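You operate a simulated robot arm through the tools that you are given. There is no shell and no other tool.

Carry out the task below with a simulated robot arm. There is one attempt and no reset: what you move stays moved.

## Task
Proof-load the teal cube on the platen to the aim on the card.
Fine: the load test card; zero the load, jog up to a touch of 0.2 kN (within 0.05), set the dial knob, high pressure, run; wait for the end.

It is judged by the outcome, as a careful person would: the job done as asked, and still so three seconds after it is handed in. It fails if anything else is knocked over, pushed out of place, dropped, spilled or broken.

## Robot
A 6-joint arm with a two-finger gripper, fixed in place. Base frame: the origin is at the foot of the arm, x ahead of it, y to its left, z up. Lengths are in m, angles in rad, forces in N, time in s.
Its first joint turns from -2.897 to 2.897 rad. Payload 2.45 kg.
The tool frame sits at the grasp point between the pads (the TCP): z along the fingers, y along the line on which they close. The tips reach 0.02 m beyond it. The gripper opens to 0.14 m. The gripper's body begins 0.168 m behind the TCP.
Orientation is that of the tool frame in the base frame, as a unit quaternion [x, y, z, w]. With the fingers straight down and closing along the base's y, the tool's x points along the base's -x, its y along +y and its z along -z.

## Interface
- The arm moves only by the tool arm_command. Its argument "moves" is a list of rows, each a list of 7 numbers: the opening in per cent of the stroke, from 0 (shut) to 100 (fully open), then the shift along the tool's x, y, z in m, then the turn, a rotation vector about the tool's x, y, z in rad. In form: [[hand, tx, ty, tz, wx, wy, wz], ...]. A call has 1 to 20 rows; each row is the pose to reach, as a shift and turn from the pose commanded when the call began, along the tool's axes at that moment. Rows are played at 5 a second. More than 0.05 m and 0.15 rad between two rows, or a gripper value outside its range, and nothing of the call is played. A pose out of reach is approached as far as the arm can. The call stops where the force on the tool passes 40 N (or 10 N more than at its start, if that is more) or the arm is blocked; 0.2 s more then pass. The fingers move at their own pace (about 0.045 m/s each) and stop on an object; they squeeze with about 36 N. The grip force told is the motor's: it shows also when the fingers shut on nothing. Time passes only in rows, and 0.2 s behind the last, so rows that repeat a pose let the fingers close. The reply holds the time, the measured pose of the TCP, the force on the tool along the base axes, the opening and the grip force, in the units named above and with some noise, with the torque about the TCP (base axes, N m) and any sound that the robot's microphone picked up.
- Cameras (640 x 400 px; columns grow to the right, rows downward): "scene" is fixed at [0.0454, 0.647, 1.558]; the picture's right is [-0.29, -0.96, 0.00], its down [-0.49, 0.15, -0.86] and it looks along [0.82, -0.25, -0.52] (base axes); focal length 214 px, centre (320, 200). "wrist" rides on the gripper at [0.078, 0.011, -0.209] in the tool frame; the picture's right is [-0.14, 0.99, 0.00], its down [-0.92, -0.13, -0.37] and it looks along [-0.36, -0.05, 0.93] (tool axes); focal length 280 px, centre (320, 200). There is no depth. A picture from a camera that has moved, and an enlarged one, comes with that camera's place and axes in the base frame and with its lens. The place of the scene camera against the robot may be out by one fixed shift of up to 0.012 m in any direction.
- grab_frame(camera): a new picture of that camera. It takes no simulated time.
- zoom(camera, box): a new picture of the part [left, top, right, bottom] of that camera's present view, enlarged. It takes no simulated time.
- hand_in(): hands the job in; it is judged then, once.

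Places have to be worked out from the pictures, the camera data and where the tool is seen. Open the gripper and draw the arm clear of the work before you hand the job in, unless the task says otherwise.

The tools are called after ">>>" by a JSON object that holds its "name" and its "arguments". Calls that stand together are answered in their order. arm_command: Moves the arm, as the interface text tells. Its arguments: {"type":"object","properties":{"moves":{"type":"array"}},"required":["moves"]} The other tools are called the same way: grab_frame (camera) takes a picture; zoom (camera, box) takes an enlarged picture of a part of a camera's view; hand_in () hands the job in.

At the start:

```text
time: 0.0
ee_pos: [0.79, 0.3019, 1.1661]
ee_rot: [0.0, 1.0, 0.0, 0.0]
contact_force: [-0.8, 0.3, -0.6]
wrist_torque: [0.02, 0.0, -0.01]
grip_width: 0.1401
gripper_force: 0.0
```

scene: 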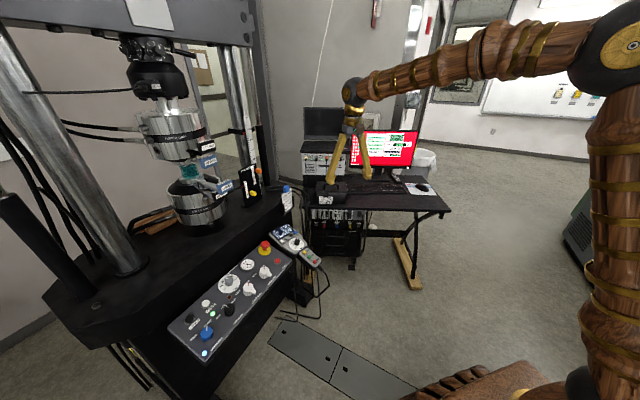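
wrist: 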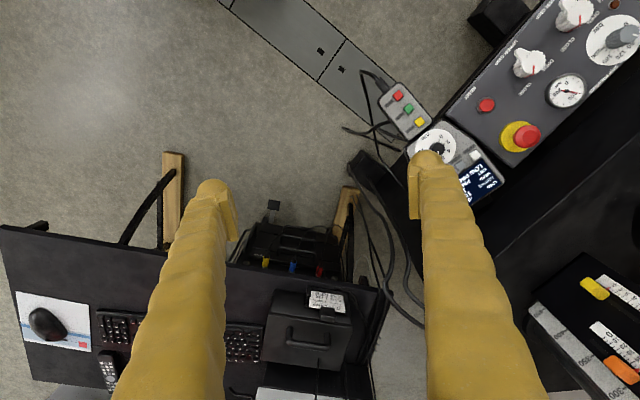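

I start by looking closely at the scene: the control panel, the press, the card and the displays.

>>> {"name": "zoom", "arguments": {"camera": "scene", "box": [160, 210, 340, 370]}}

>>> {"name": "zoom", "arguments": {"camera": "scene", "box": [100, 60, 280, 240]}}

>>> {"name": "zoom", "arguments": {"camera": "scene", "box": [290, 90, 450, 220]}}

>>> {"name": "zoom", "arguments": {"camera": "wrist", "box": [350, 0, 640, 230]}}

```text
2.50 times, centred on (250, 290) of scene
camera zoom: at [0.0454, 0.647, 1.558], right [-0.29, -0.96, 0.0], down [-0.49, 0.15, -0.86], along [0.82, -0.25, -0.52], focal length 536 px, centre (495, -25)
```

zoom: 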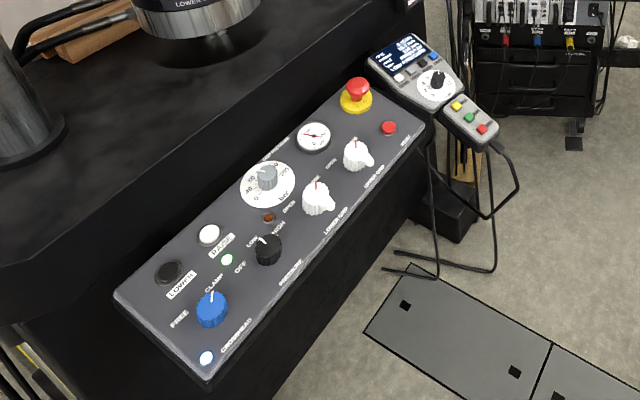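

```text
2.22 times, centred on (190, 150) of scene
camera zoom: at [0.0454, 0.647, 1.558], right [-0.29, -0.96, 0.0], down [-0.49, 0.15, -0.86], along [0.82, -0.25, -0.52], focal length 477 px, centre (609, 311)
```

zoom: 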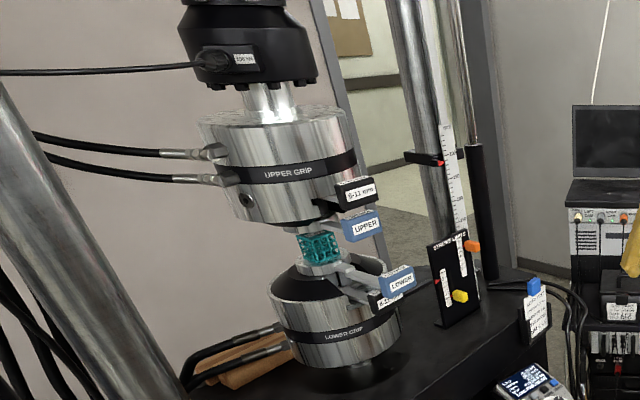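

```text
3.08 times, centred on (370, 155) of scene
camera zoom: at [0.0454, 0.647, 1.558], right [-0.29, -0.96, 0.0], down [-0.49, 0.15, -0.86], along [0.82, -0.25, -0.52], focal length 660 px, centre (166, 338)
```

zoom: 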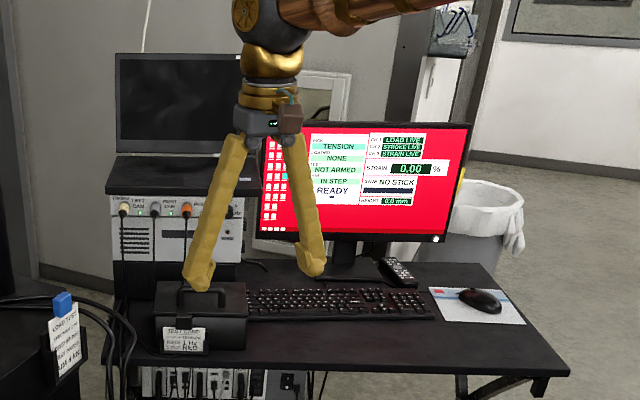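

```text
1.74 times, centred on (495, 115) of wrist
camera zoom: at [0.7106, 0.3119, 1.3726], right [0.14, 0.99, 0.0], down [0.92, -0.13, 0.37], along [0.36, -0.05, -0.93], focal length 488 px, centre (16, 348)
```

zoom: 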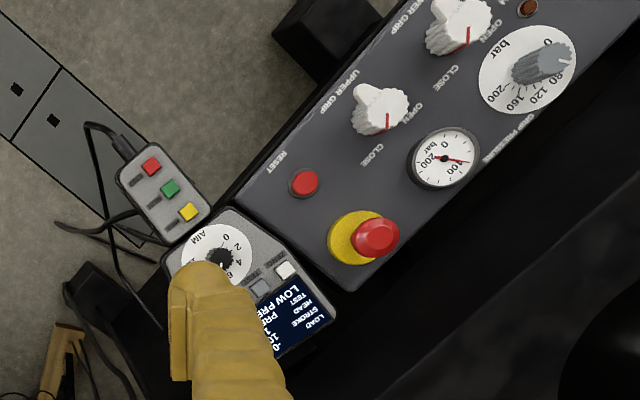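

The load test card stands on the machine table with a blue clip; a test sits on the desk too. I zoom in on the card, handset and monitor.

>>> {"name": "zoom", "arguments": {"camera": "scene", "box": [272, 178, 304, 218]}}

>>> {"name": "zoom", "arguments": {"camera": "scene", "box": [262, 218, 326, 274]}}

>>> {"name": "zoom", "arguments": {"camera": "scene", "box": [345, 125, 425, 175]}}

>>> {"name": "zoom", "arguments": {"camera": "scene", "box": [225, 155, 275, 205]}}

>>> {"name": "zoom", "arguments": {"camera": "scene", "box": [300, 175, 364, 215]}}

```text
10.00 times, centred on (288, 198) of scene
camera zoom: at [0.0454, 0.647, 1.558], right [-0.29, -0.96, 0.0], down [-0.49, 0.15, -0.86], along [0.82, -0.25, -0.52], focal length 2145 px, centre (640, 220)
```

zoom: 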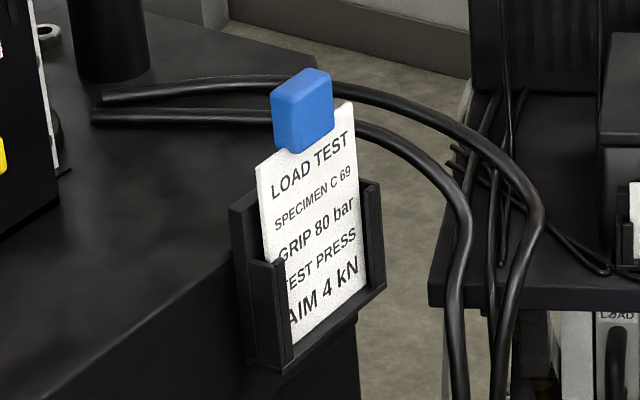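

```text
7.14 times, centred on (294, 246) of scene
camera zoom: at [0.0454, 0.647, 1.558], right [-0.29, -0.96, 0.0], down [-0.49, 0.15, -0.86], along [0.82, -0.25, -0.52], focal length 1532 px, centre (506, -129)
```

zoom: 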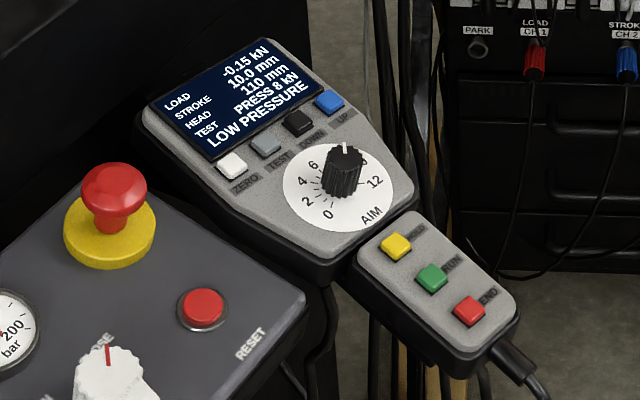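

```text
8.00 times, centred on (385, 150) of scene
camera zoom: at [0.0454, 0.647, 1.558], right [-0.29, -0.96, 0.0], down [-0.49, 0.15, -0.86], along [0.82, -0.25, -0.52], focal length 1716 px, centre (-200, 600)
```

zoom: 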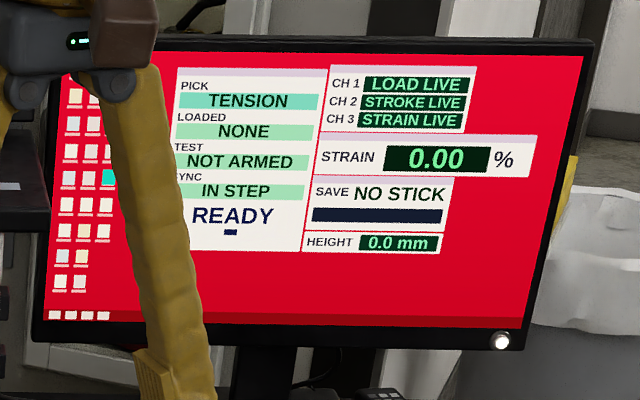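

```text
8.00 times, centred on (250, 180) of scene
camera zoom: at [0.0454, 0.647, 1.558], right [-0.29, -0.96, 0.0], down [-0.49, 0.15, -0.86], along [0.82, -0.25, -0.52], focal length 1716 px, centre (880, 360)
```

zoom: 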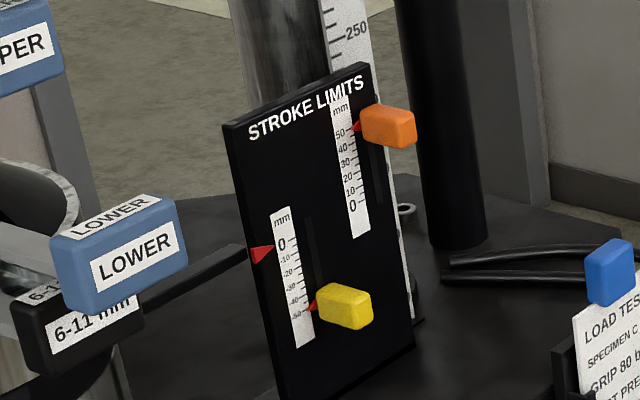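

```text
10.00 times, centred on (332, 195) of scene
camera zoom: at [0.0454, 0.647, 1.558], right [-0.29, -0.96, 0.0], down [-0.49, 0.15, -0.86], along [0.82, -0.25, -0.52], focal length 2145 px, centre (200, 250)
```

zoom: 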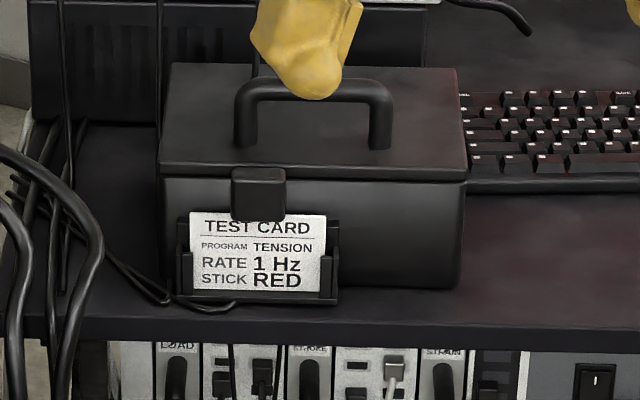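

>>> {"name": "zoom", "arguments": {"camera": "scene", "box": [180, 290, 244, 366]}}

>>> {"name": "zoom", "arguments": {"camera": "scene", "box": [220, 240, 300, 310]}}

>>> {"name": "zoom", "arguments": {"camera": "scene", "box": [295, 240, 325, 270]}}

>>> {"name": "zoom", "arguments": {"camera": "scene", "box": [170, 140, 220, 190]}}

>>> {"name": "zoom", "arguments": {"camera": "wrist", "box": [400, 60, 520, 220]}}

>>> {"name": "zoom", "arguments": {"camera": "wrist", "box": [520, 0, 640, 80]}}

```text
5.26 times, centred on (212, 328) of scene
camera zoom: at [0.0454, 0.647, 1.558], right [-0.29, -0.96, 0.0], down [-0.49, 0.15, -0.86], along [0.82, -0.25, -0.52], focal length 1129 px, centre (888, -474)
```

zoom: 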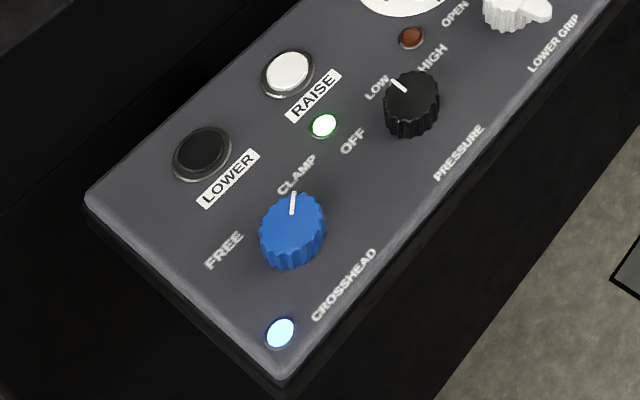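

```text
5.71 times, centred on (260, 275) of scene
camera zoom: at [0.0454, 0.647, 1.558], right [-0.29, -0.96, 0.0], down [-0.49, 0.15, -0.86], along [0.82, -0.25, -0.52], focal length 1226 px, centre (663, -229)
```

zoom: 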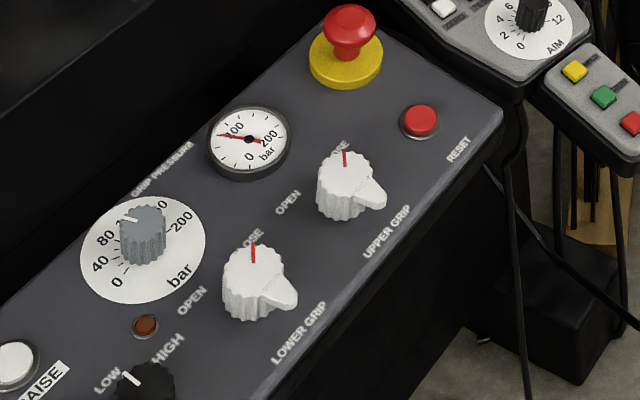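

```text
13.33 times, centred on (310, 255) of scene
camera zoom: at [0.0454, 0.647, 1.558], right [-0.29, -0.96, 0.0], down [-0.49, 0.15, -0.86], along [0.82, -0.25, -0.52], focal length 2860 px, centre (453, -533)
```

zoom: 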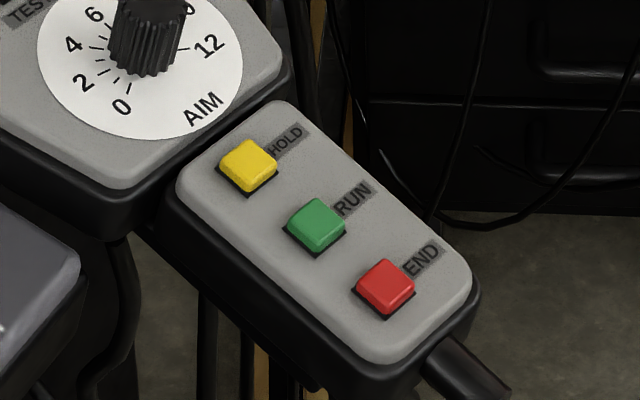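

```text
8.00 times, centred on (195, 165) of scene
camera zoom: at [0.0454, 0.647, 1.558], right [-0.29, -0.96, 0.0], down [-0.49, 0.15, -0.86], along [0.82, -0.25, -0.52], focal length 1716 px, centre (1320, 480)
```

zoom: 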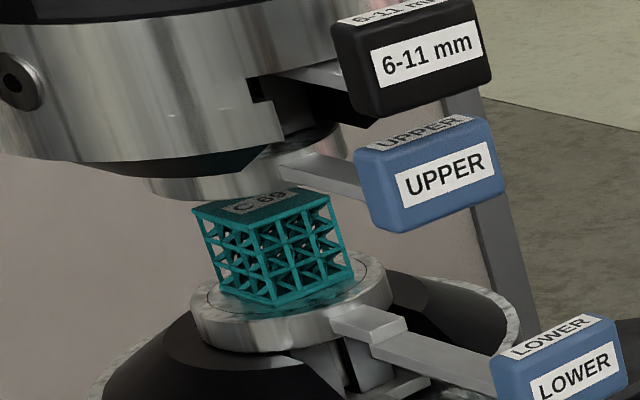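

```text
2.50 times, centred on (460, 140) of wrist
camera zoom: at [0.7106, 0.3119, 1.3726], right [0.14, 0.99, 0.0], down [0.92, -0.13, 0.37], along [0.36, -0.05, -0.93], focal length 701 px, centre (-30, 350)
```

zoom: 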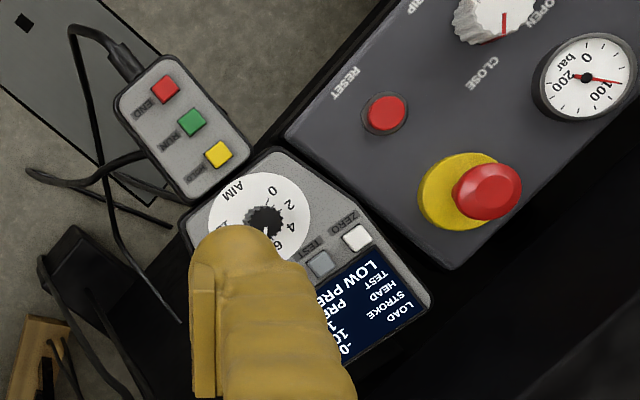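

```text
5.00 times, centred on (580, 40) of wrist
camera zoom: at [0.7106, 0.3119, 1.3726], right [0.14, 0.99, 0.0], down [0.92, -0.13, 0.37], along [0.36, -0.05, -0.93], focal length 1402 px, centre (-980, 1000)
```

zoom: 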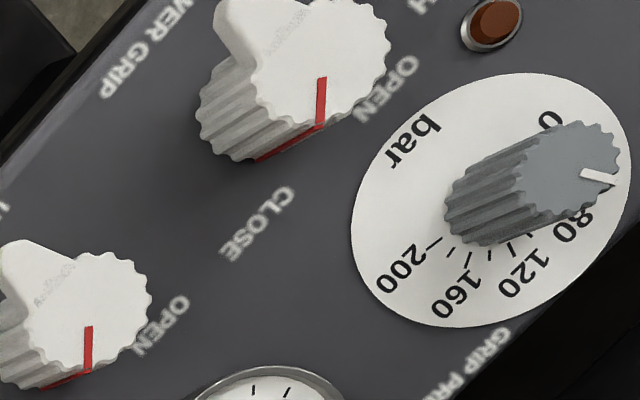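

The load card reads "C 69, GRIP 80 bar, TEST PRESS, AIM 4 kN". The handset shows LOAD -0.15 kN, STROKE 10.0 mm, TEST PRESS 8 kN and LOW PRESSURE, and the crosshead is clamped. The console lies around [0.85, 0.53, 0.83], so I move the wrist camera closer over it, staying high, to measure it better.

>>> {"name": "arm_command", "arguments": {"moves": [[100, 0, 0.04, 0.01, 0, 0, 0], [100, 0.0, 0.08, 0.02, 0, 0, 0], [100, 0.005, 0.12, 0.03, 0, 0, 0], [100, 0.01, 0.16, 0.04, 0, 0, 0], [100, 0.01, 0.2, 0.05, 0, 0, 0], [100, 0.01, 0.22, 0.06, 0, 0, 0], [100, 0.01, 0.22, 0.06, 0, 0, 0]]}}

>>> {"name": "grab_frame", "arguments": {"camera": "wrist"}}

>>> {"name": "grab_frame", "arguments": {"camera": "scene"}}

```text
time: 1.6
ee_pos: [0.7837, 0.5237, 1.1057]
ee_rot: [-0.001, 1.0, 0.0, -0.001]
contact_force: [0.6, 1.2, -0.4]
wrist_torque: [-0.02, -0.02, -0.02]
grip_width: 0.1397
gripper_force: 0.1
```

```text
taken
camera wrist: at [0.7043, 0.5337, 1.3125], right [0.14, 0.99, 0.0], down [0.92, -0.13, 0.37], along [0.36, -0.05, -0.93], focal length 280 px, centre (320, 200)
```

wrist: 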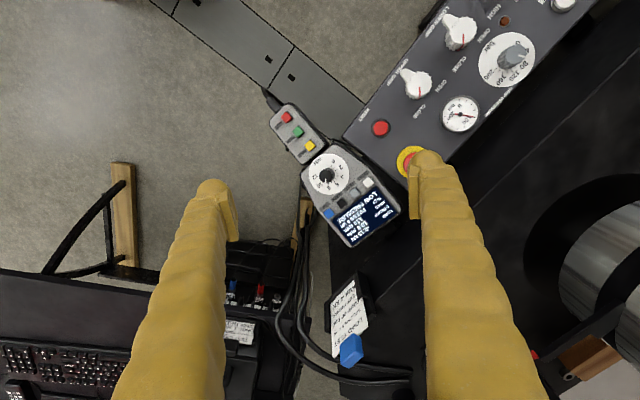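

```text
taken
```

scene: 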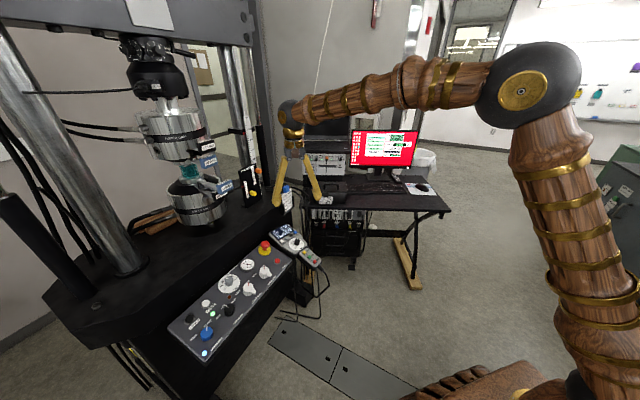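

The console is now fully visible between the fingers. I enlarge it to measure the buttons.

>>> {"name": "zoom", "arguments": {"camera": "wrist", "box": [260, 95, 420, 255]}}

>>> {"name": "zoom", "arguments": {"camera": "wrist", "box": [360, 0, 600, 170]}}

>>> {"name": "zoom", "arguments": {"camera": "wrist", "box": [310, 260, 400, 380]}}

```text
2.50 times, centred on (340, 175) of wrist
camera zoom: at [0.7043, 0.5337, 1.3125], right [0.14, 0.99, 0.0], down [0.92, -0.13, 0.37], along [0.36, -0.05, -0.93], focal length 701 px, centre (270, 262)
```

zoom: 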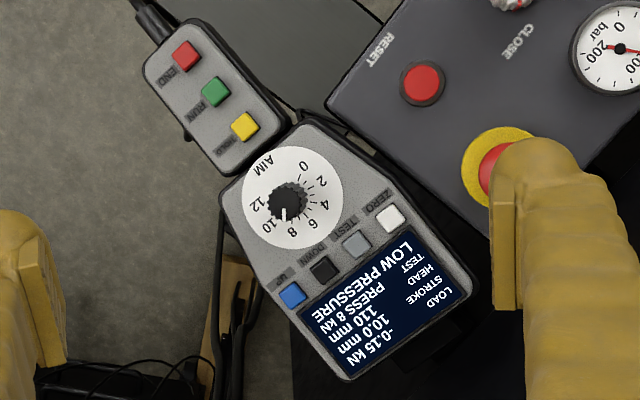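

```text
2.35 times, centred on (480, 85) of wrist
camera zoom: at [0.7043, 0.5337, 1.3125], right [0.14, 0.99, 0.0], down [0.92, -0.13, 0.37], along [0.36, -0.05, -0.93], focal length 660 px, centre (-56, 471)
```

zoom: 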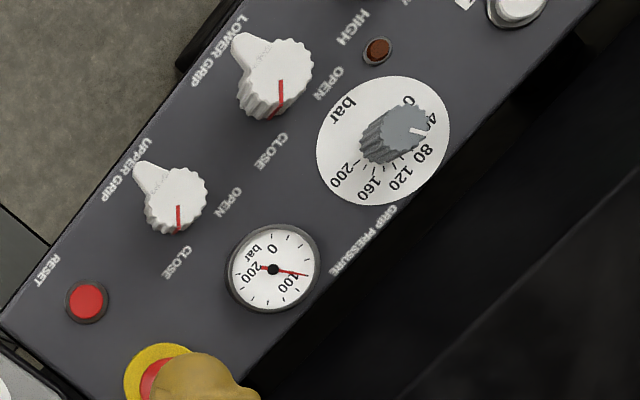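

```text
3.33 times, centred on (355, 320) of wrist
camera zoom: at [0.7043, 0.5337, 1.3125], right [0.14, 0.99, 0.0], down [0.92, -0.13, 0.37], along [0.36, -0.05, -0.93], focal length 935 px, centre (203, -200)
```

zoom: 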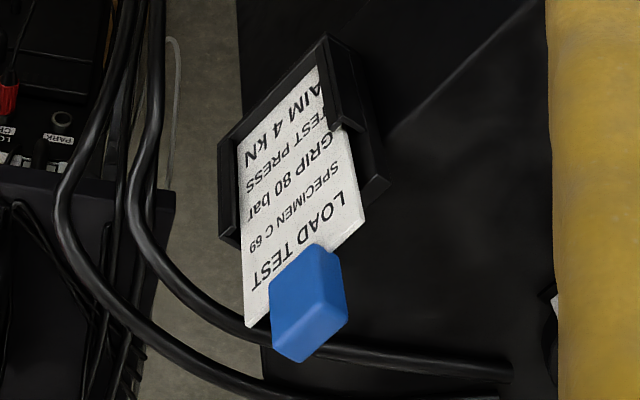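

Triangulating the two wrist views gives ZERO ≈ [0.873, 0.599, 0.821], UP ≈ [0.925, 0.520, 0.818] and RUN ≈ [0.771, 0.484, 0.781]. The button row runs along (0.54, -0.84) and the face slopes about 15° toward the robot, so I first turn the tool by +32.7° about the vertical to line up with the console.

>>> {"name": "arm_command", "arguments": {"moves": [[100, 0, 0, 0, 0, 0, -0.143], [100, 0, 0, 0, 0, 0, -0.286], [100, 0, 0, 0, 0, 0, -0.428], [100, 0, 0, 0, 0, 0, -0.571], [100, 0, 0, 0, 0, 0, -0.571]]}}

>>> {"name": "arm_command", "arguments": {"moves": [[100, 0, 0, 0, 0, -0.13, 0], [100, 0, 0, 0, 0, -0.26, 0], [100, 0, 0, 0, 0, -0.26, 0]]}}

>>> {"name": "grab_frame", "arguments": {"camera": "wrist"}}

>>> {"name": "grab_frame", "arguments": {"camera": "scene"}}

```text
time: 2.8
ee_pos: [0.781, 0.5224, 1.1053]
ee_rot: [-0.282, 0.959, 0.0, 0.0]
contact_force: [0.3, -0.8, -0.2]
wrist_torque: [-0.03, 0.02, 0.01]
grip_width: 0.1399
gripper_force: 0.1
```

```text
time: 3.6
ee_pos: [0.7806, 0.5213, 1.1061]
ee_rot: [-0.279, 0.951, 0.037, 0.125]
contact_force: [-0.3, 0.1, -0.2]
wrist_torque: [0.02, 0.02, 0.04]
grip_width: 0.1398
gripper_force: 0.1
```

```text
taken
camera wrist: at [0.6646, 0.4614, 1.2853], right [-0.42, 0.91, 0.04], down [0.74, 0.32, 0.59], along [0.53, 0.28, -0.8], focal length 280 px, centre (320, 200)
```

wrist: 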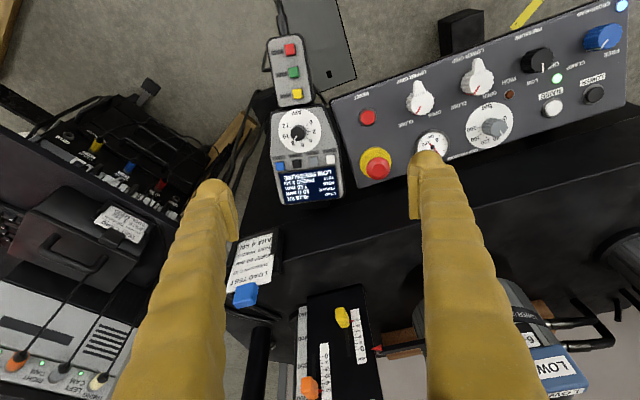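

```text
taken
```

scene: 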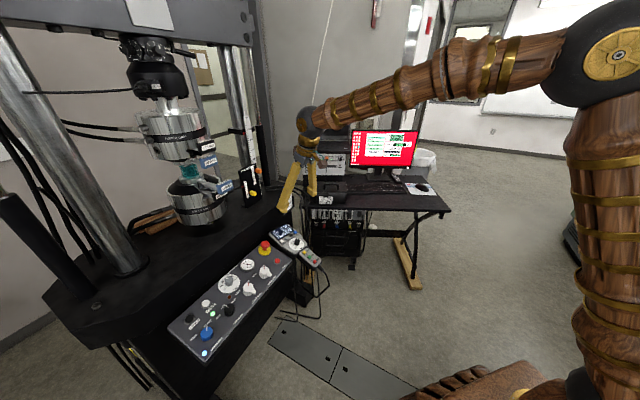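

The tool is now roughly square to the console. I enlarge the console again from this view to refine the locations and the slope.

>>> {"name": "zoom", "arguments": {"camera": "wrist", "box": [250, 25, 350, 215]}}

>>> {"name": "zoom", "arguments": {"camera": "wrist", "box": [330, 0, 640, 200]}}

```text
2.11 times, centred on (300, 120) of wrist
camera zoom: at [0.6646, 0.4614, 1.2853], right [-0.42, 0.91, 0.04], down [0.74, 0.32, 0.59], along [0.53, 0.28, -0.8], focal length 590 px, centre (362, 368)
```

zoom: 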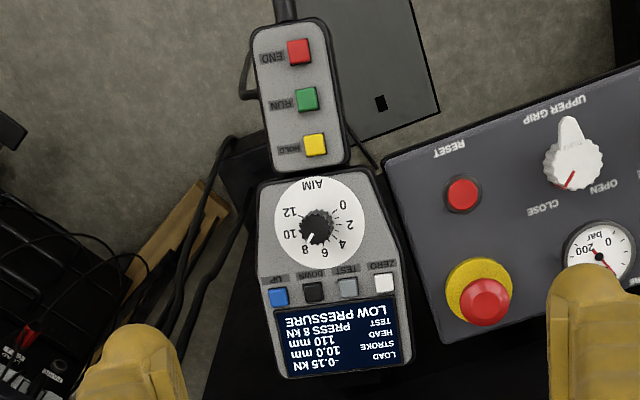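

```text
2.00 times, centred on (485, 100) of wrist
camera zoom: at [0.6646, 0.4614, 1.2853], right [-0.42, 0.91, 0.04], down [0.74, 0.32, 0.59], along [0.53, 0.28, -0.8], focal length 561 px, centre (-10, 400)
```

zoom: 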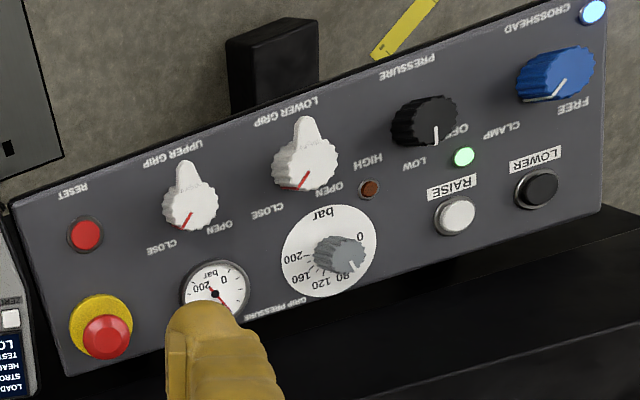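

I close the fingers and move to a hover about 0.10 m above ZERO along the tilted tool axis, checking that this tilt is in reach.

>>> {"name": "arm_command", "arguments": {"moves": [[0, -0.007, 0.002, 0.031, 0, 0, 0], [0, -0.014, 0.005, 0.062, 0, 0, 0], [0, -0.021, 0.007, 0.093, 0, 0, 0], [0, -0.028, 0.01, 0.124, 0, 0, 0], [0, -0.035, 0.012, 0.155, 0, 0, 0], [0, -0.0424, 0.0143, 0.1861, 0, 0, 0], [0, -0.0424, 0.0143, 0.1861, 0, 0, 0], [0, -0.0424, 0.0143, 0.1861, 0, 0, 0], [0, -0.0424, 0.0143, 0.1861, 0, 0, 0]]}}

>>> {"name": "grab_frame", "arguments": {"camera": "wrist"}}

>>> {"name": "grab_frame", "arguments": {"camera": "scene"}}

```text
time: 5.6
ee_pos: [0.8468, 0.5841, 0.9365]
ee_rot: [-0.279, 0.951, 0.036, 0.124]
contact_force: [0.2, 0.3, 0.6]
wrist_torque: [0.0, -0.04, -0.01]
grip_width: 0.0
gripper_force: 29.6
```

```text
taken
camera wrist: at [0.7314, 0.5227, 1.1165], right [-0.42, 0.91, 0.04], down [0.74, 0.32, 0.59], along [0.53, 0.28, -0.8], focal length 280 px, centre (320, 200)
```

wrist: 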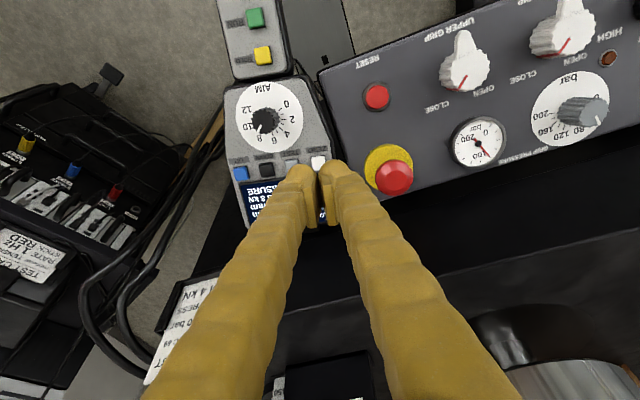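

```text
taken
```

scene: 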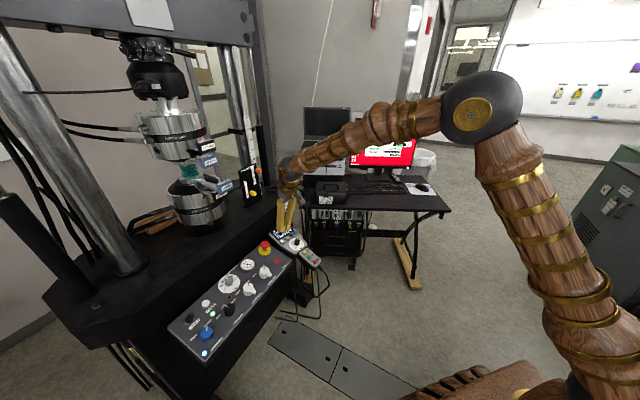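

Reach is fine at this tilt. I enlarge the view around the tips to refine ZERO and the other controls.

>>> {"name": "zoom", "arguments": {"camera": "wrist", "box": [215, 60, 395, 230]}}

>>> {"name": "zoom", "arguments": {"camera": "scene", "box": [250, 190, 330, 270]}}

```text
2.35 times, centred on (305, 145) of wrist
camera zoom: at [0.7314, 0.5227, 1.1165], right [-0.42, 0.91, 0.04], down [0.74, 0.32, 0.59], along [0.53, 0.28, -0.8], focal length 660 px, centre (355, 329)
```

zoom: 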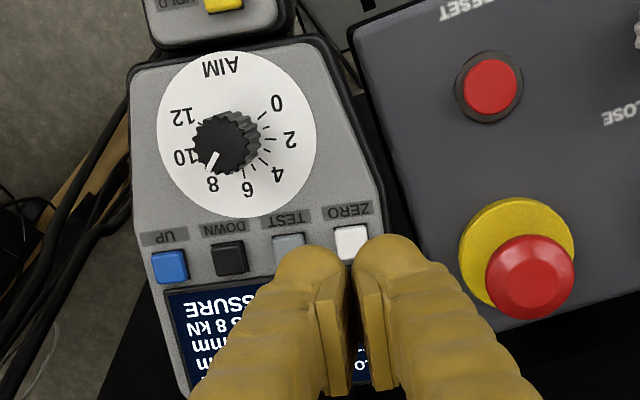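

```text
5.00 times, centred on (290, 230) of scene
camera zoom: at [0.0454, 0.647, 1.558], right [-0.29, -0.96, 0.0], down [-0.49, 0.15, -0.86], along [0.82, -0.25, -0.52], focal length 1072 px, centre (470, 50)
```

zoom: 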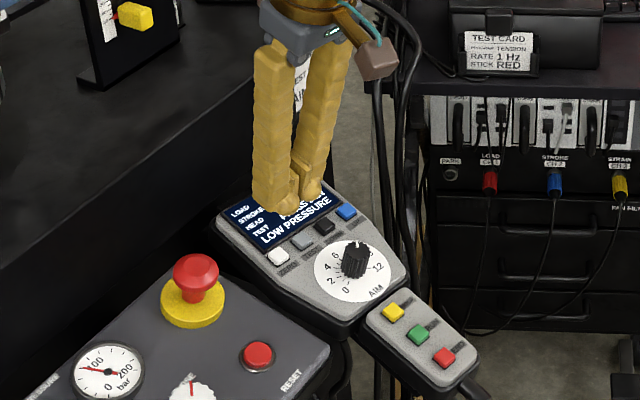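

ZERO sits almost exactly on the tool's axis, about 2 mm further out, and about 0.10 m beyond the tips. I descend 0.085 m along the tool axis and then check.

>>> {"name": "arm_command", "arguments": {"moves": [[0, -0.001, -0.001, 0.025, 0, 0, 0], [0, -0.002, -0.001, 0.05, 0, 0, 0], [0, -0.002, -0.001, 0.07, 0, 0, 0], [0, -0.002, -0.001, 0.083, 0, 0, 0], [0, -0.002, -0.001, 0.083, 0, 0, 0]]}}

>>> {"name": "zoom", "arguments": {"camera": "wrist", "box": [215, 60, 395, 230]}}

>>> {"name": "zoom", "arguments": {"camera": "scene", "box": [255, 205, 315, 265]}}

```text
time: 6.8
ee_pos: [0.8677, 0.5949, 0.8582]
ee_rot: [-0.28, 0.951, 0.036, 0.125]
contact_force: [0.0, 0.3, 0.2]
wrist_torque: [0.0, 0.03, 0.04]
grip_width: 0.0002
gripper_force: 30.0
```

```text
2.35 times, centred on (305, 145) of wrist
camera zoom: at [0.7518, 0.5337, 1.0375], right [-0.42, 0.91, 0.04], down [0.74, 0.32, 0.59], along [0.53, 0.28, -0.8], focal length 660 px, centre (355, 329)
```

zoom: 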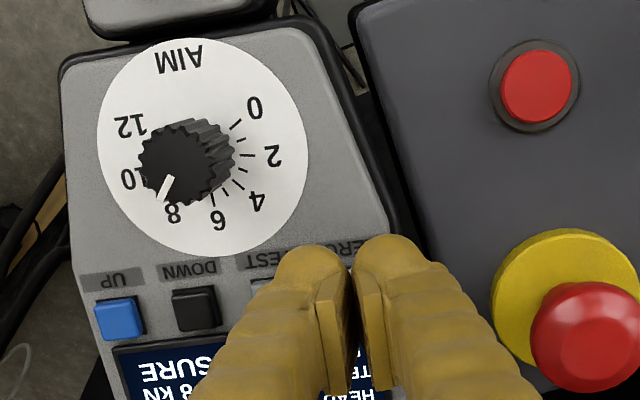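

```text
6.67 times, centred on (285, 235) of scene
camera zoom: at [0.0454, 0.647, 1.558], right [-0.29, -0.96, 0.0], down [-0.49, 0.15, -0.86], along [0.82, -0.25, -0.52], focal length 1430 px, centre (553, -33)
```

zoom: 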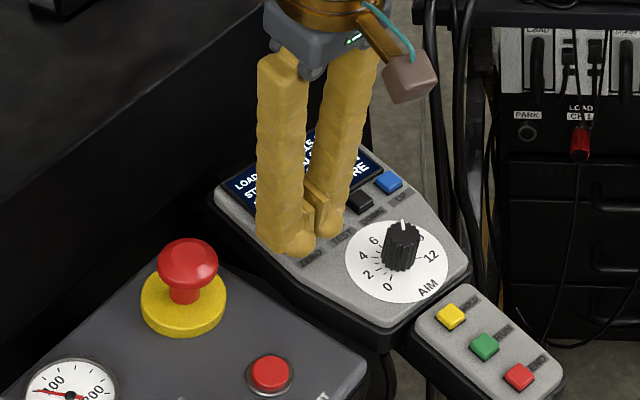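

The tips are about 1.5 cm above ZERO. The fingers look bulkier than the pads, so I shift 9 mm away from TEST so only the near finger sits on ZERO, then descend in small steps watching the force.

>>> {"name": "arm_command", "arguments": {"moves": [[0, 0, 0.009, 0.0, 0, 0, 0], [0, 0, 0.009, 0.004, 0, 0, 0], [0, 0, 0.009, 0.008, 0, 0, 0], [0, 0, 0.009, 0.01, 0, 0, 0], [0, 0, 0.009, 0.012, 0, 0, 0]]}}

>>> {"name": "zoom", "arguments": {"camera": "scene", "box": [265, 215, 305, 255]}}

>>> {"name": "zoom", "arguments": {"camera": "wrist", "box": [265, 110, 365, 210]}}

```text
time: 8.0
ee_pos: [0.8652, 0.6023, 0.8463]
ee_rot: [-0.279, 0.951, 0.036, 0.124]
contact_force: [0.7, 0.3, 1.4]
wrist_torque: [0.02, -0.03, 0.02]
grip_width: 0.0002
gripper_force: 29.4
heard: click
```

```text
10.00 times, centred on (285, 235) of scene
camera zoom: at [0.0454, 0.647, 1.558], right [-0.29, -0.96, 0.0], down [-0.49, 0.15, -0.86], along [0.82, -0.25, -0.52], focal length 2145 px, centre (670, -150)
```

zoom: 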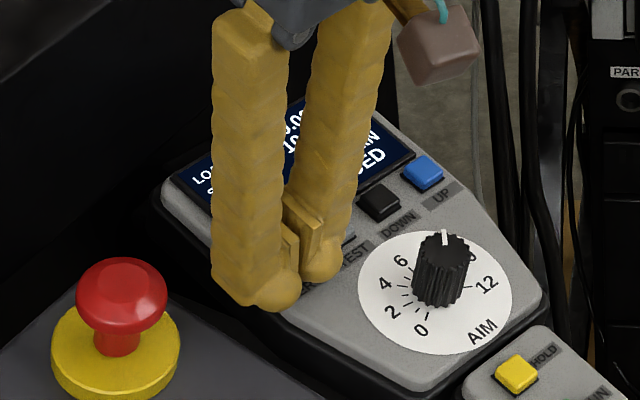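

```text
4.00 times, centred on (315, 160) of wrist
camera zoom: at [0.7494, 0.5411, 1.0258], right [-0.42, 0.91, 0.04], down [0.74, 0.32, 0.59], along [0.53, 0.28, -0.8], focal length 1122 px, centre (340, 360)
```

zoom: 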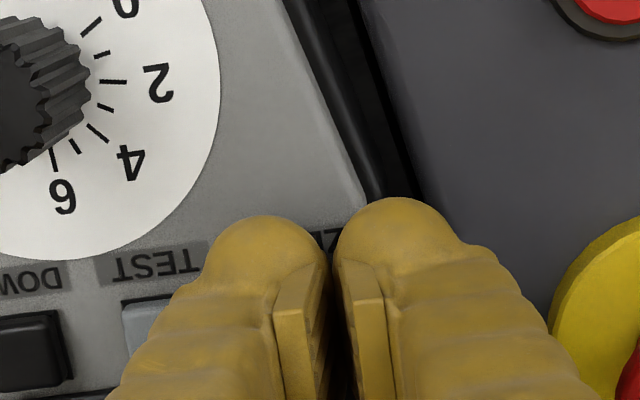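

A click was heard at a light force. I lift off and read the screen.

>>> {"name": "arm_command", "arguments": {"moves": [[0, 0, 0, -0.02, 0, 0, 0], [0, 0.02, 0, -0.05, 0, 0, 0], [0, 0.05, 0.02, -0.08, 0, 0, 0], [0, 0.08, 0.03, -0.09, 0, 0, 0], [0, 0.08, 0.03, -0.09, 0, 0, 0]]}}

>>> {"name": "zoom", "arguments": {"camera": "scene", "box": [262, 218, 326, 274]}}

>>> {"name": "zoom", "arguments": {"camera": "wrist", "box": [200, 40, 400, 230]}}

```text
time: 9.2
ee_pos: [0.7653, 0.5727, 0.9136]
ee_rot: [-0.279, 0.951, 0.037, 0.125]
contact_force: [-0.9, 0.0, 0.4]
wrist_torque: [0.02, 0.0, -0.02]
grip_width: 0.0
gripper_force: 29.4
```

```text
7.14 times, centred on (294, 246) of scene
camera zoom: at [0.0454, 0.647, 1.558], right [-0.29, -0.96, 0.0], down [-0.49, 0.15, -0.86], along [0.82, -0.25, -0.52], focal length 1532 px, centre (506, -129)
```

zoom: 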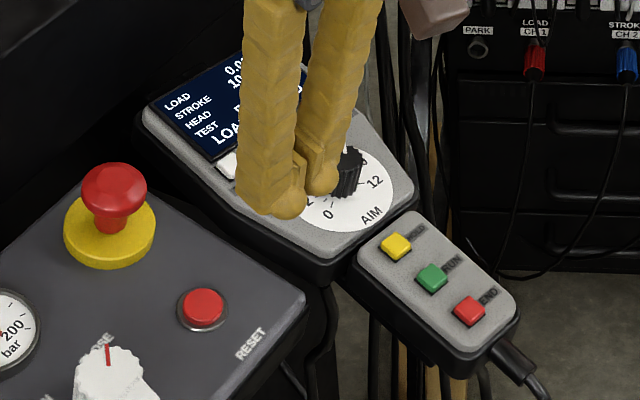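

```text
2.11 times, centred on (300, 135) of wrist
camera zoom: at [0.6488, 0.5109, 1.0931], right [-0.42, 0.91, 0.04], down [0.74, 0.32, 0.59], along [0.53, 0.28, -0.8], focal length 590 px, centre (362, 337)
```

zoom: 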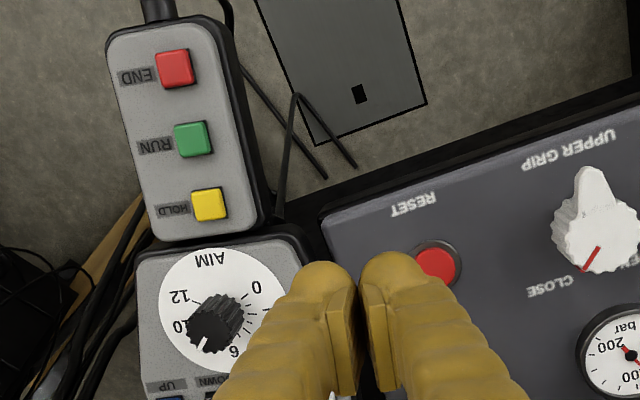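

The last line begins "LOA…" and ended "…ED", which fits "LOAD ZEROED". Next I move to a hover about 6 cm above UP ≈ [0.9225, 0.519, 0.824], offset outward so only one finger will be on it, and check the screen.

>>> {"name": "arm_command", "arguments": {"moves": [[0, -0.005, -0.035, 0.0, 0, 0, 0], [0, -0.02, -0.07, 0.0, 0, 0, 0], [0, -0.04, -0.105, 0.005, 0, 0, 0], [0, -0.06, -0.1394, 0.015, 0, 0, 0], [0, -0.0776, -0.1394, 0.0319, 0, 0, 0], [0, -0.0776, -0.1394, 0.0319, 0, 0, 0]]}}

>>> {"name": "zoom", "arguments": {"camera": "scene", "box": [262, 200, 326, 264]}}

>>> {"name": "zoom", "arguments": {"camera": "wrist", "box": [230, 60, 410, 240]}}

>>> {"name": "grab_frame", "arguments": {"camera": "wrist"}}

```text
time: 10.6
ee_pos: [0.9077, 0.5014, 0.9014]
ee_rot: [-0.28, 0.951, 0.037, 0.124]
contact_force: [0.0, -0.8, 0.6]
wrist_torque: [0.03, -0.03, 0.01]
grip_width: 0.0001
gripper_force: 29.9
```

```text
6.25 times, centred on (294, 232) of scene
camera zoom: at [0.0454, 0.647, 1.558], right [-0.29, -0.96, 0.0], down [-0.49, 0.15, -0.86], along [0.82, -0.25, -0.52], focal length 1340 px, centre (482, 0)
```

zoom: 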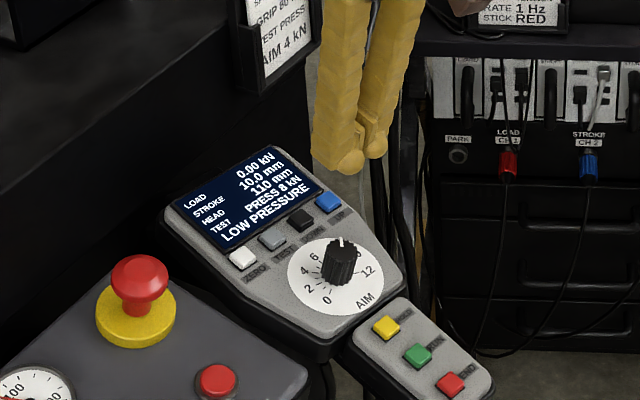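

```text
2.22 times, centred on (320, 150) of wrist
camera zoom: at [0.7913, 0.4404, 1.0818], right [-0.42, 0.91, 0.04], down [0.74, 0.32, 0.59], along [0.53, 0.28, -0.8], focal length 623 px, centre (320, 311)
```

zoom: 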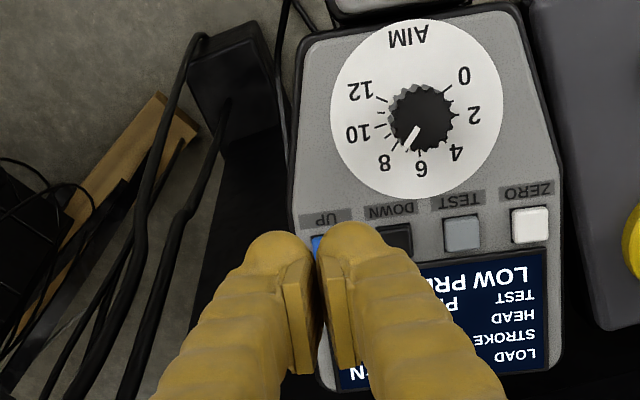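

```text
taken
camera wrist: at [0.7913, 0.4404, 1.0818], right [-0.42, 0.91, 0.04], down [0.74, 0.32, 0.59], along [0.53, 0.28, -0.8], focal length 280 px, centre (320, 200)
```

wrist: 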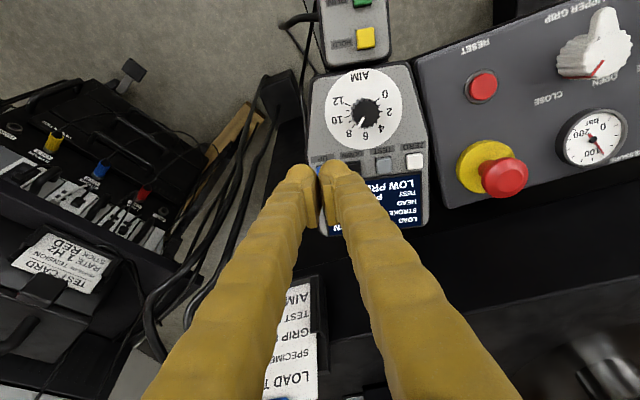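

The screen now shows LOAD 0.00 kN, STROKE 10.0 mm. UP lies about 5 mm to the +y side of the tool axis, so I shift 3 mm more outward and descend to about 1 cm above it.

>>> {"name": "arm_command", "arguments": {"moves": [[0, -0.001, -0.003, 0.02, 0, 0, 0], [0, -0.001, -0.003, 0.04, 0, 0, 0], [0, -0.001, -0.003, 0.05, 0, 0, 0]]}}

>>> {"name": "zoom", "arguments": {"camera": "scene", "box": [265, 215, 305, 255]}}

>>> {"name": "zoom", "arguments": {"camera": "wrist", "box": [265, 110, 365, 210]}}

```text
time: 11.4
ee_pos: [0.9206, 0.5041, 0.854]
ee_rot: [-0.279, 0.951, 0.036, 0.124]
contact_force: [-0.4, 0.0, 0.5]
wrist_torque: [-0.01, 0.01, -0.02]
grip_width: 0.0001
gripper_force: 29.2
```

```text
10.00 times, centred on (285, 235) of scene
camera zoom: at [0.0454, 0.647, 1.558], right [-0.29, -0.96, 0.0], down [-0.49, 0.15, -0.86], along [0.82, -0.25, -0.52], focal length 2145 px, centre (670, -150)
```

zoom: 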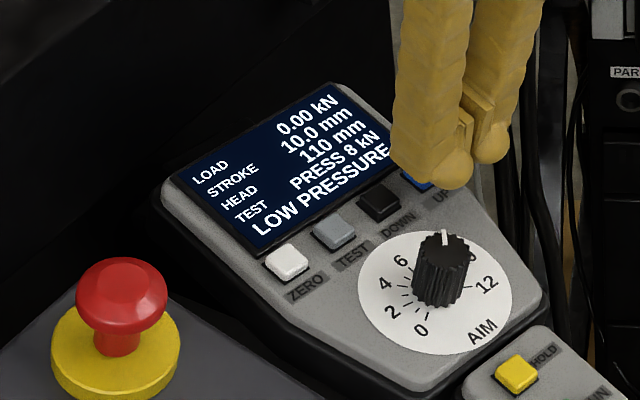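

```text
4.00 times, centred on (315, 160) of wrist
camera zoom: at [0.8052, 0.4437, 1.0331], right [-0.42, 0.91, 0.04], down [0.74, 0.32, 0.59], along [0.53, 0.28, -0.8], focal length 1122 px, centre (340, 360)
```

zoom: 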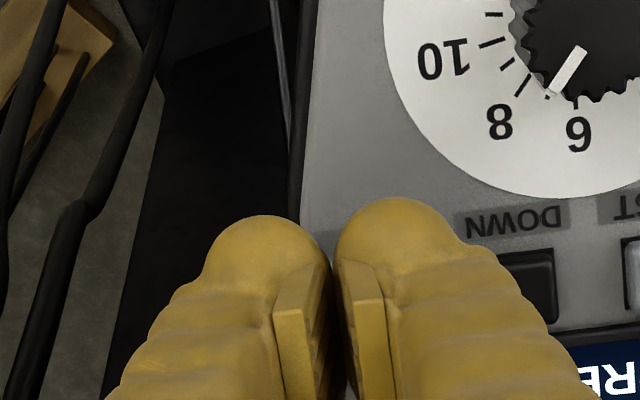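

The whole screen stays visible in the scene view while the fingers are over UP. I descend by small steps and watch for the click and the stroke reading.

>>> {"name": "arm_command", "arguments": {"moves": [[0, 0, 0, 0.003, 0, 0, 0]]}}

>>> {"name": "zoom", "arguments": {"camera": "scene", "box": [265, 215, 305, 255]}}

```text
time: 11.8
ee_pos: [0.9214, 0.5053, 0.8499]
ee_rot: [-0.28, 0.951, 0.036, 0.124]
contact_force: [0.0, -0.1, 0.2]
wrist_torque: [-0.02, -0.01, -0.03]
grip_width: 0.0
gripper_force: 29.2
```

```text
10.00 times, centred on (285, 235) of scene
camera zoom: at [0.0454, 0.647, 1.558], right [-0.29, -0.96, 0.0], down [-0.49, 0.15, -0.86], along [0.82, -0.25, -0.52], focal length 2145 px, centre (670, -150)
```

zoom: 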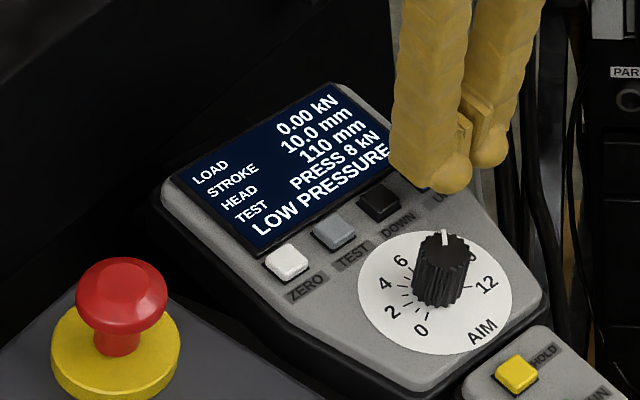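

No contact yet (tip z ≈ 0.831). I go down 2 mm more.

>>> {"name": "arm_command", "arguments": {"moves": [[0, 0, 0, 0.002, 0, 0, 0]]}}

>>> {"name": "arm_command", "arguments": {"moves": [[0, 0, 0, 0.0015, 0, 0, 0]]}}

>>> {"name": "zoom", "arguments": {"camera": "scene", "box": [265, 215, 305, 255]}}

```text
time: 12.2
ee_pos: [0.9221, 0.5054, 0.8482]
ee_rot: [-0.279, 0.951, 0.037, 0.125]
contact_force: [0.1, 0.3, 0.2]
wrist_torque: [-0.01, 0.01, -0.03]
grip_width: 0.0
gripper_force: 29.2
```

```text
time: 12.6
ee_pos: [0.9235, 0.5071, 0.8472]
ee_rot: [-0.279, 0.951, 0.036, 0.125]
contact_force: [-0.5, -0.2, -1.1]
wrist_torque: [-0.01, -0.04, 0.0]
grip_width: 0.0
gripper_force: 29.1
```

```text
10.00 times, centred on (285, 235) of scene
camera zoom: at [0.0454, 0.647, 1.558], right [-0.29, -0.96, 0.0], down [-0.49, 0.15, -0.86], along [0.82, -0.25, -0.52], focal length 2145 px, centre (670, -150)
```

zoom: 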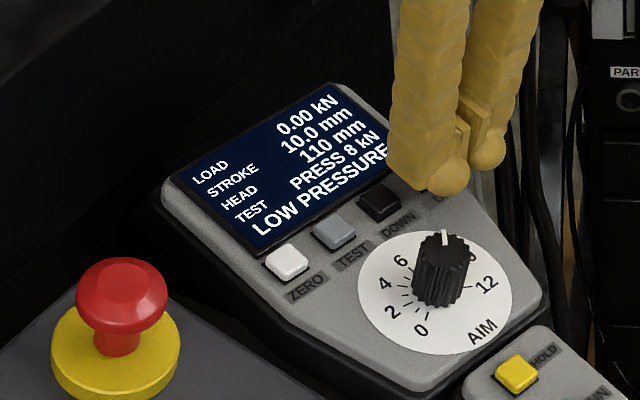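

Still no contact (tip z ≈ 0.828). I continue in 1.5 mm steps, one at a time.

>>> {"name": "arm_command", "arguments": {"moves": [[0, 0, 0, 0.0015, 0, 0, 0]]}}

>>> {"name": "zoom", "arguments": {"camera": "scene", "box": [265, 215, 305, 255]}}

```text
time: 13.0
ee_pos: [0.9242, 0.508, 0.8456]
ee_rot: [-0.279, 0.951, 0.036, 0.124]
contact_force: [0.1, 0.2, -0.2]
wrist_torque: [0.02, -0.05, 0.0]
grip_width: 0.0
gripper_force: 29.7
```

```text
10.00 times, centred on (285, 235) of scene
camera zoom: at [0.0454, 0.647, 1.558], right [-0.29, -0.96, 0.0], down [-0.49, 0.15, -0.86], along [0.82, -0.25, -0.52], focal length 2145 px, centre (670, -150)
```

zoom: 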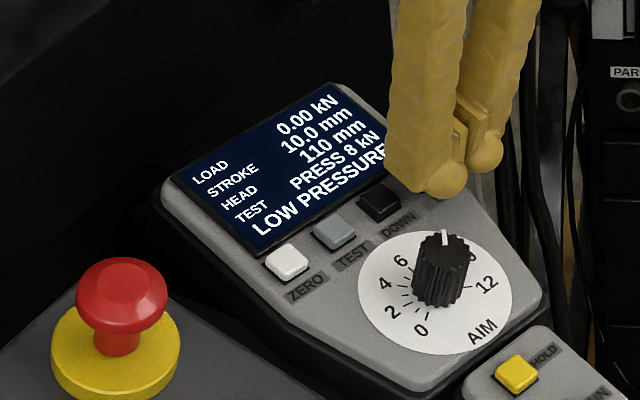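

Nothing yet; one more 1.5 mm step down.

>>> {"name": "arm_command", "arguments": {"moves": [[0, 0, 0, 0.0015, 0, 0, 0]]}}

>>> {"name": "zoom", "arguments": {"camera": "scene", "box": [265, 215, 305, 255]}}

>>> {"name": "zoom", "arguments": {"camera": "wrist", "box": [265, 110, 365, 210]}}

```text
time: 13.4
ee_pos: [0.9245, 0.5076, 0.8442]
ee_rot: [-0.28, 0.951, 0.037, 0.125]
contact_force: [0.0, 0.9, 0.1]
wrist_torque: [-0.01, -0.03, -0.03]
grip_width: 0.0
gripper_force: 28.8
```

```text
10.00 times, centred on (285, 235) of scene
camera zoom: at [0.0454, 0.647, 1.558], right [-0.29, -0.96, 0.0], down [-0.49, 0.15, -0.86], along [0.82, -0.25, -0.52], focal length 2145 px, centre (670, -150)
```

zoom: 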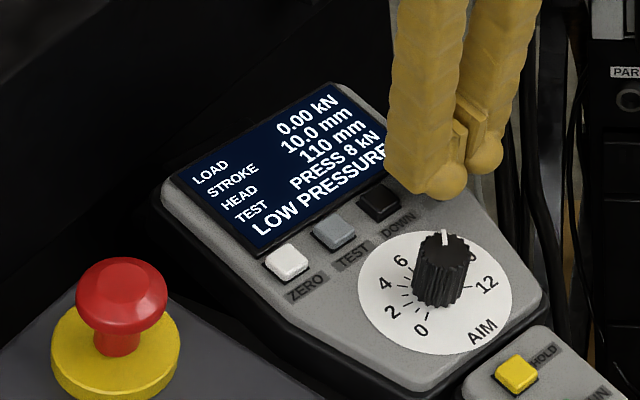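

```text
4.00 times, centred on (315, 160) of wrist
camera zoom: at [0.8087, 0.4467, 1.024], right [-0.42, 0.91, 0.04], down [0.74, 0.32, 0.59], along [0.53, 0.28, -0.8], focal length 1122 px, centre (340, 360)
```

zoom: 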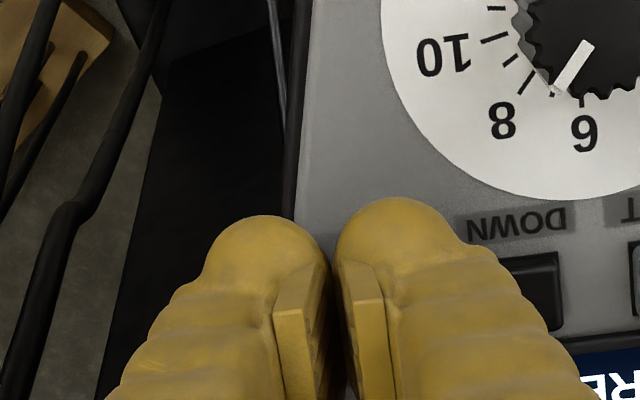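

Tip z ≈ 0.825, still above the UP surface. I continue down another 1.5 mm.

>>> {"name": "arm_command", "arguments": {"moves": [[0, 0, 0, 0.0015, 0, 0, 0]]}}

>>> {"name": "zoom", "arguments": {"camera": "scene", "box": [265, 215, 305, 255]}}

```text
time: 13.8
ee_pos: [0.9235, 0.5076, 0.8426]
ee_rot: [-0.279, 0.952, 0.036, 0.125]
contact_force: [-0.1, 0.1, 0.8]
wrist_torque: [0.0, -0.03, 0.02]
grip_width: 0.0
gripper_force: 29.2
```

```text
10.00 times, centred on (285, 235) of scene
camera zoom: at [0.0454, 0.647, 1.558], right [-0.29, -0.96, 0.0], down [-0.49, 0.15, -0.86], along [0.82, -0.25, -0.52], focal length 2145 px, centre (670, -150)
```

zoom: 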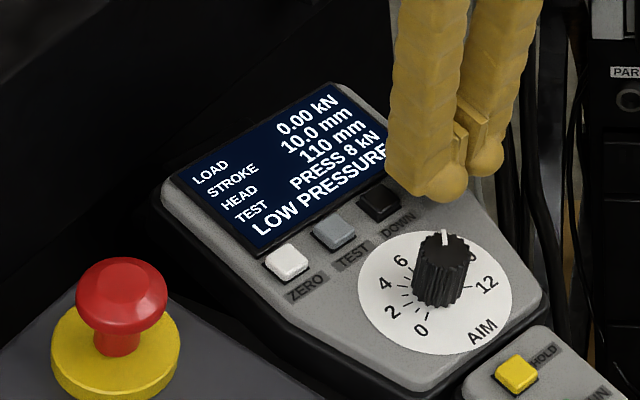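

Still nothing at tip z ≈ 0.823; the estimate is uncertain by a few mm, so I keep stepping down.

>>> {"name": "arm_command", "arguments": {"moves": [[0, 0, 0, 0.0015, 0, 0, 0]]}}

>>> {"name": "zoom", "arguments": {"camera": "scene", "box": [265, 215, 305, 255]}}

```text
time: 14.2
ee_pos: [0.9256, 0.5079, 0.8418]
ee_rot: [-0.279, 0.951, 0.037, 0.124]
contact_force: [-0.3, -0.2, 0.5]
wrist_torque: [0.03, -0.01, 0.01]
grip_width: 0.0
gripper_force: 29.2
```

```text
10.00 times, centred on (285, 235) of scene
camera zoom: at [0.0454, 0.647, 1.558], right [-0.29, -0.96, 0.0], down [-0.49, 0.15, -0.86], along [0.82, -0.25, -0.52], focal length 2145 px, centre (670, -150)
```

zoom: 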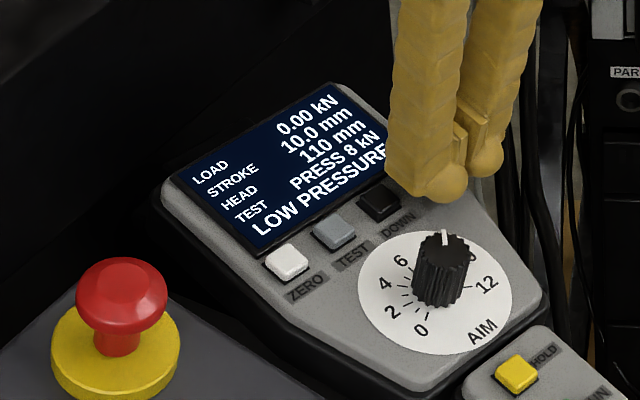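

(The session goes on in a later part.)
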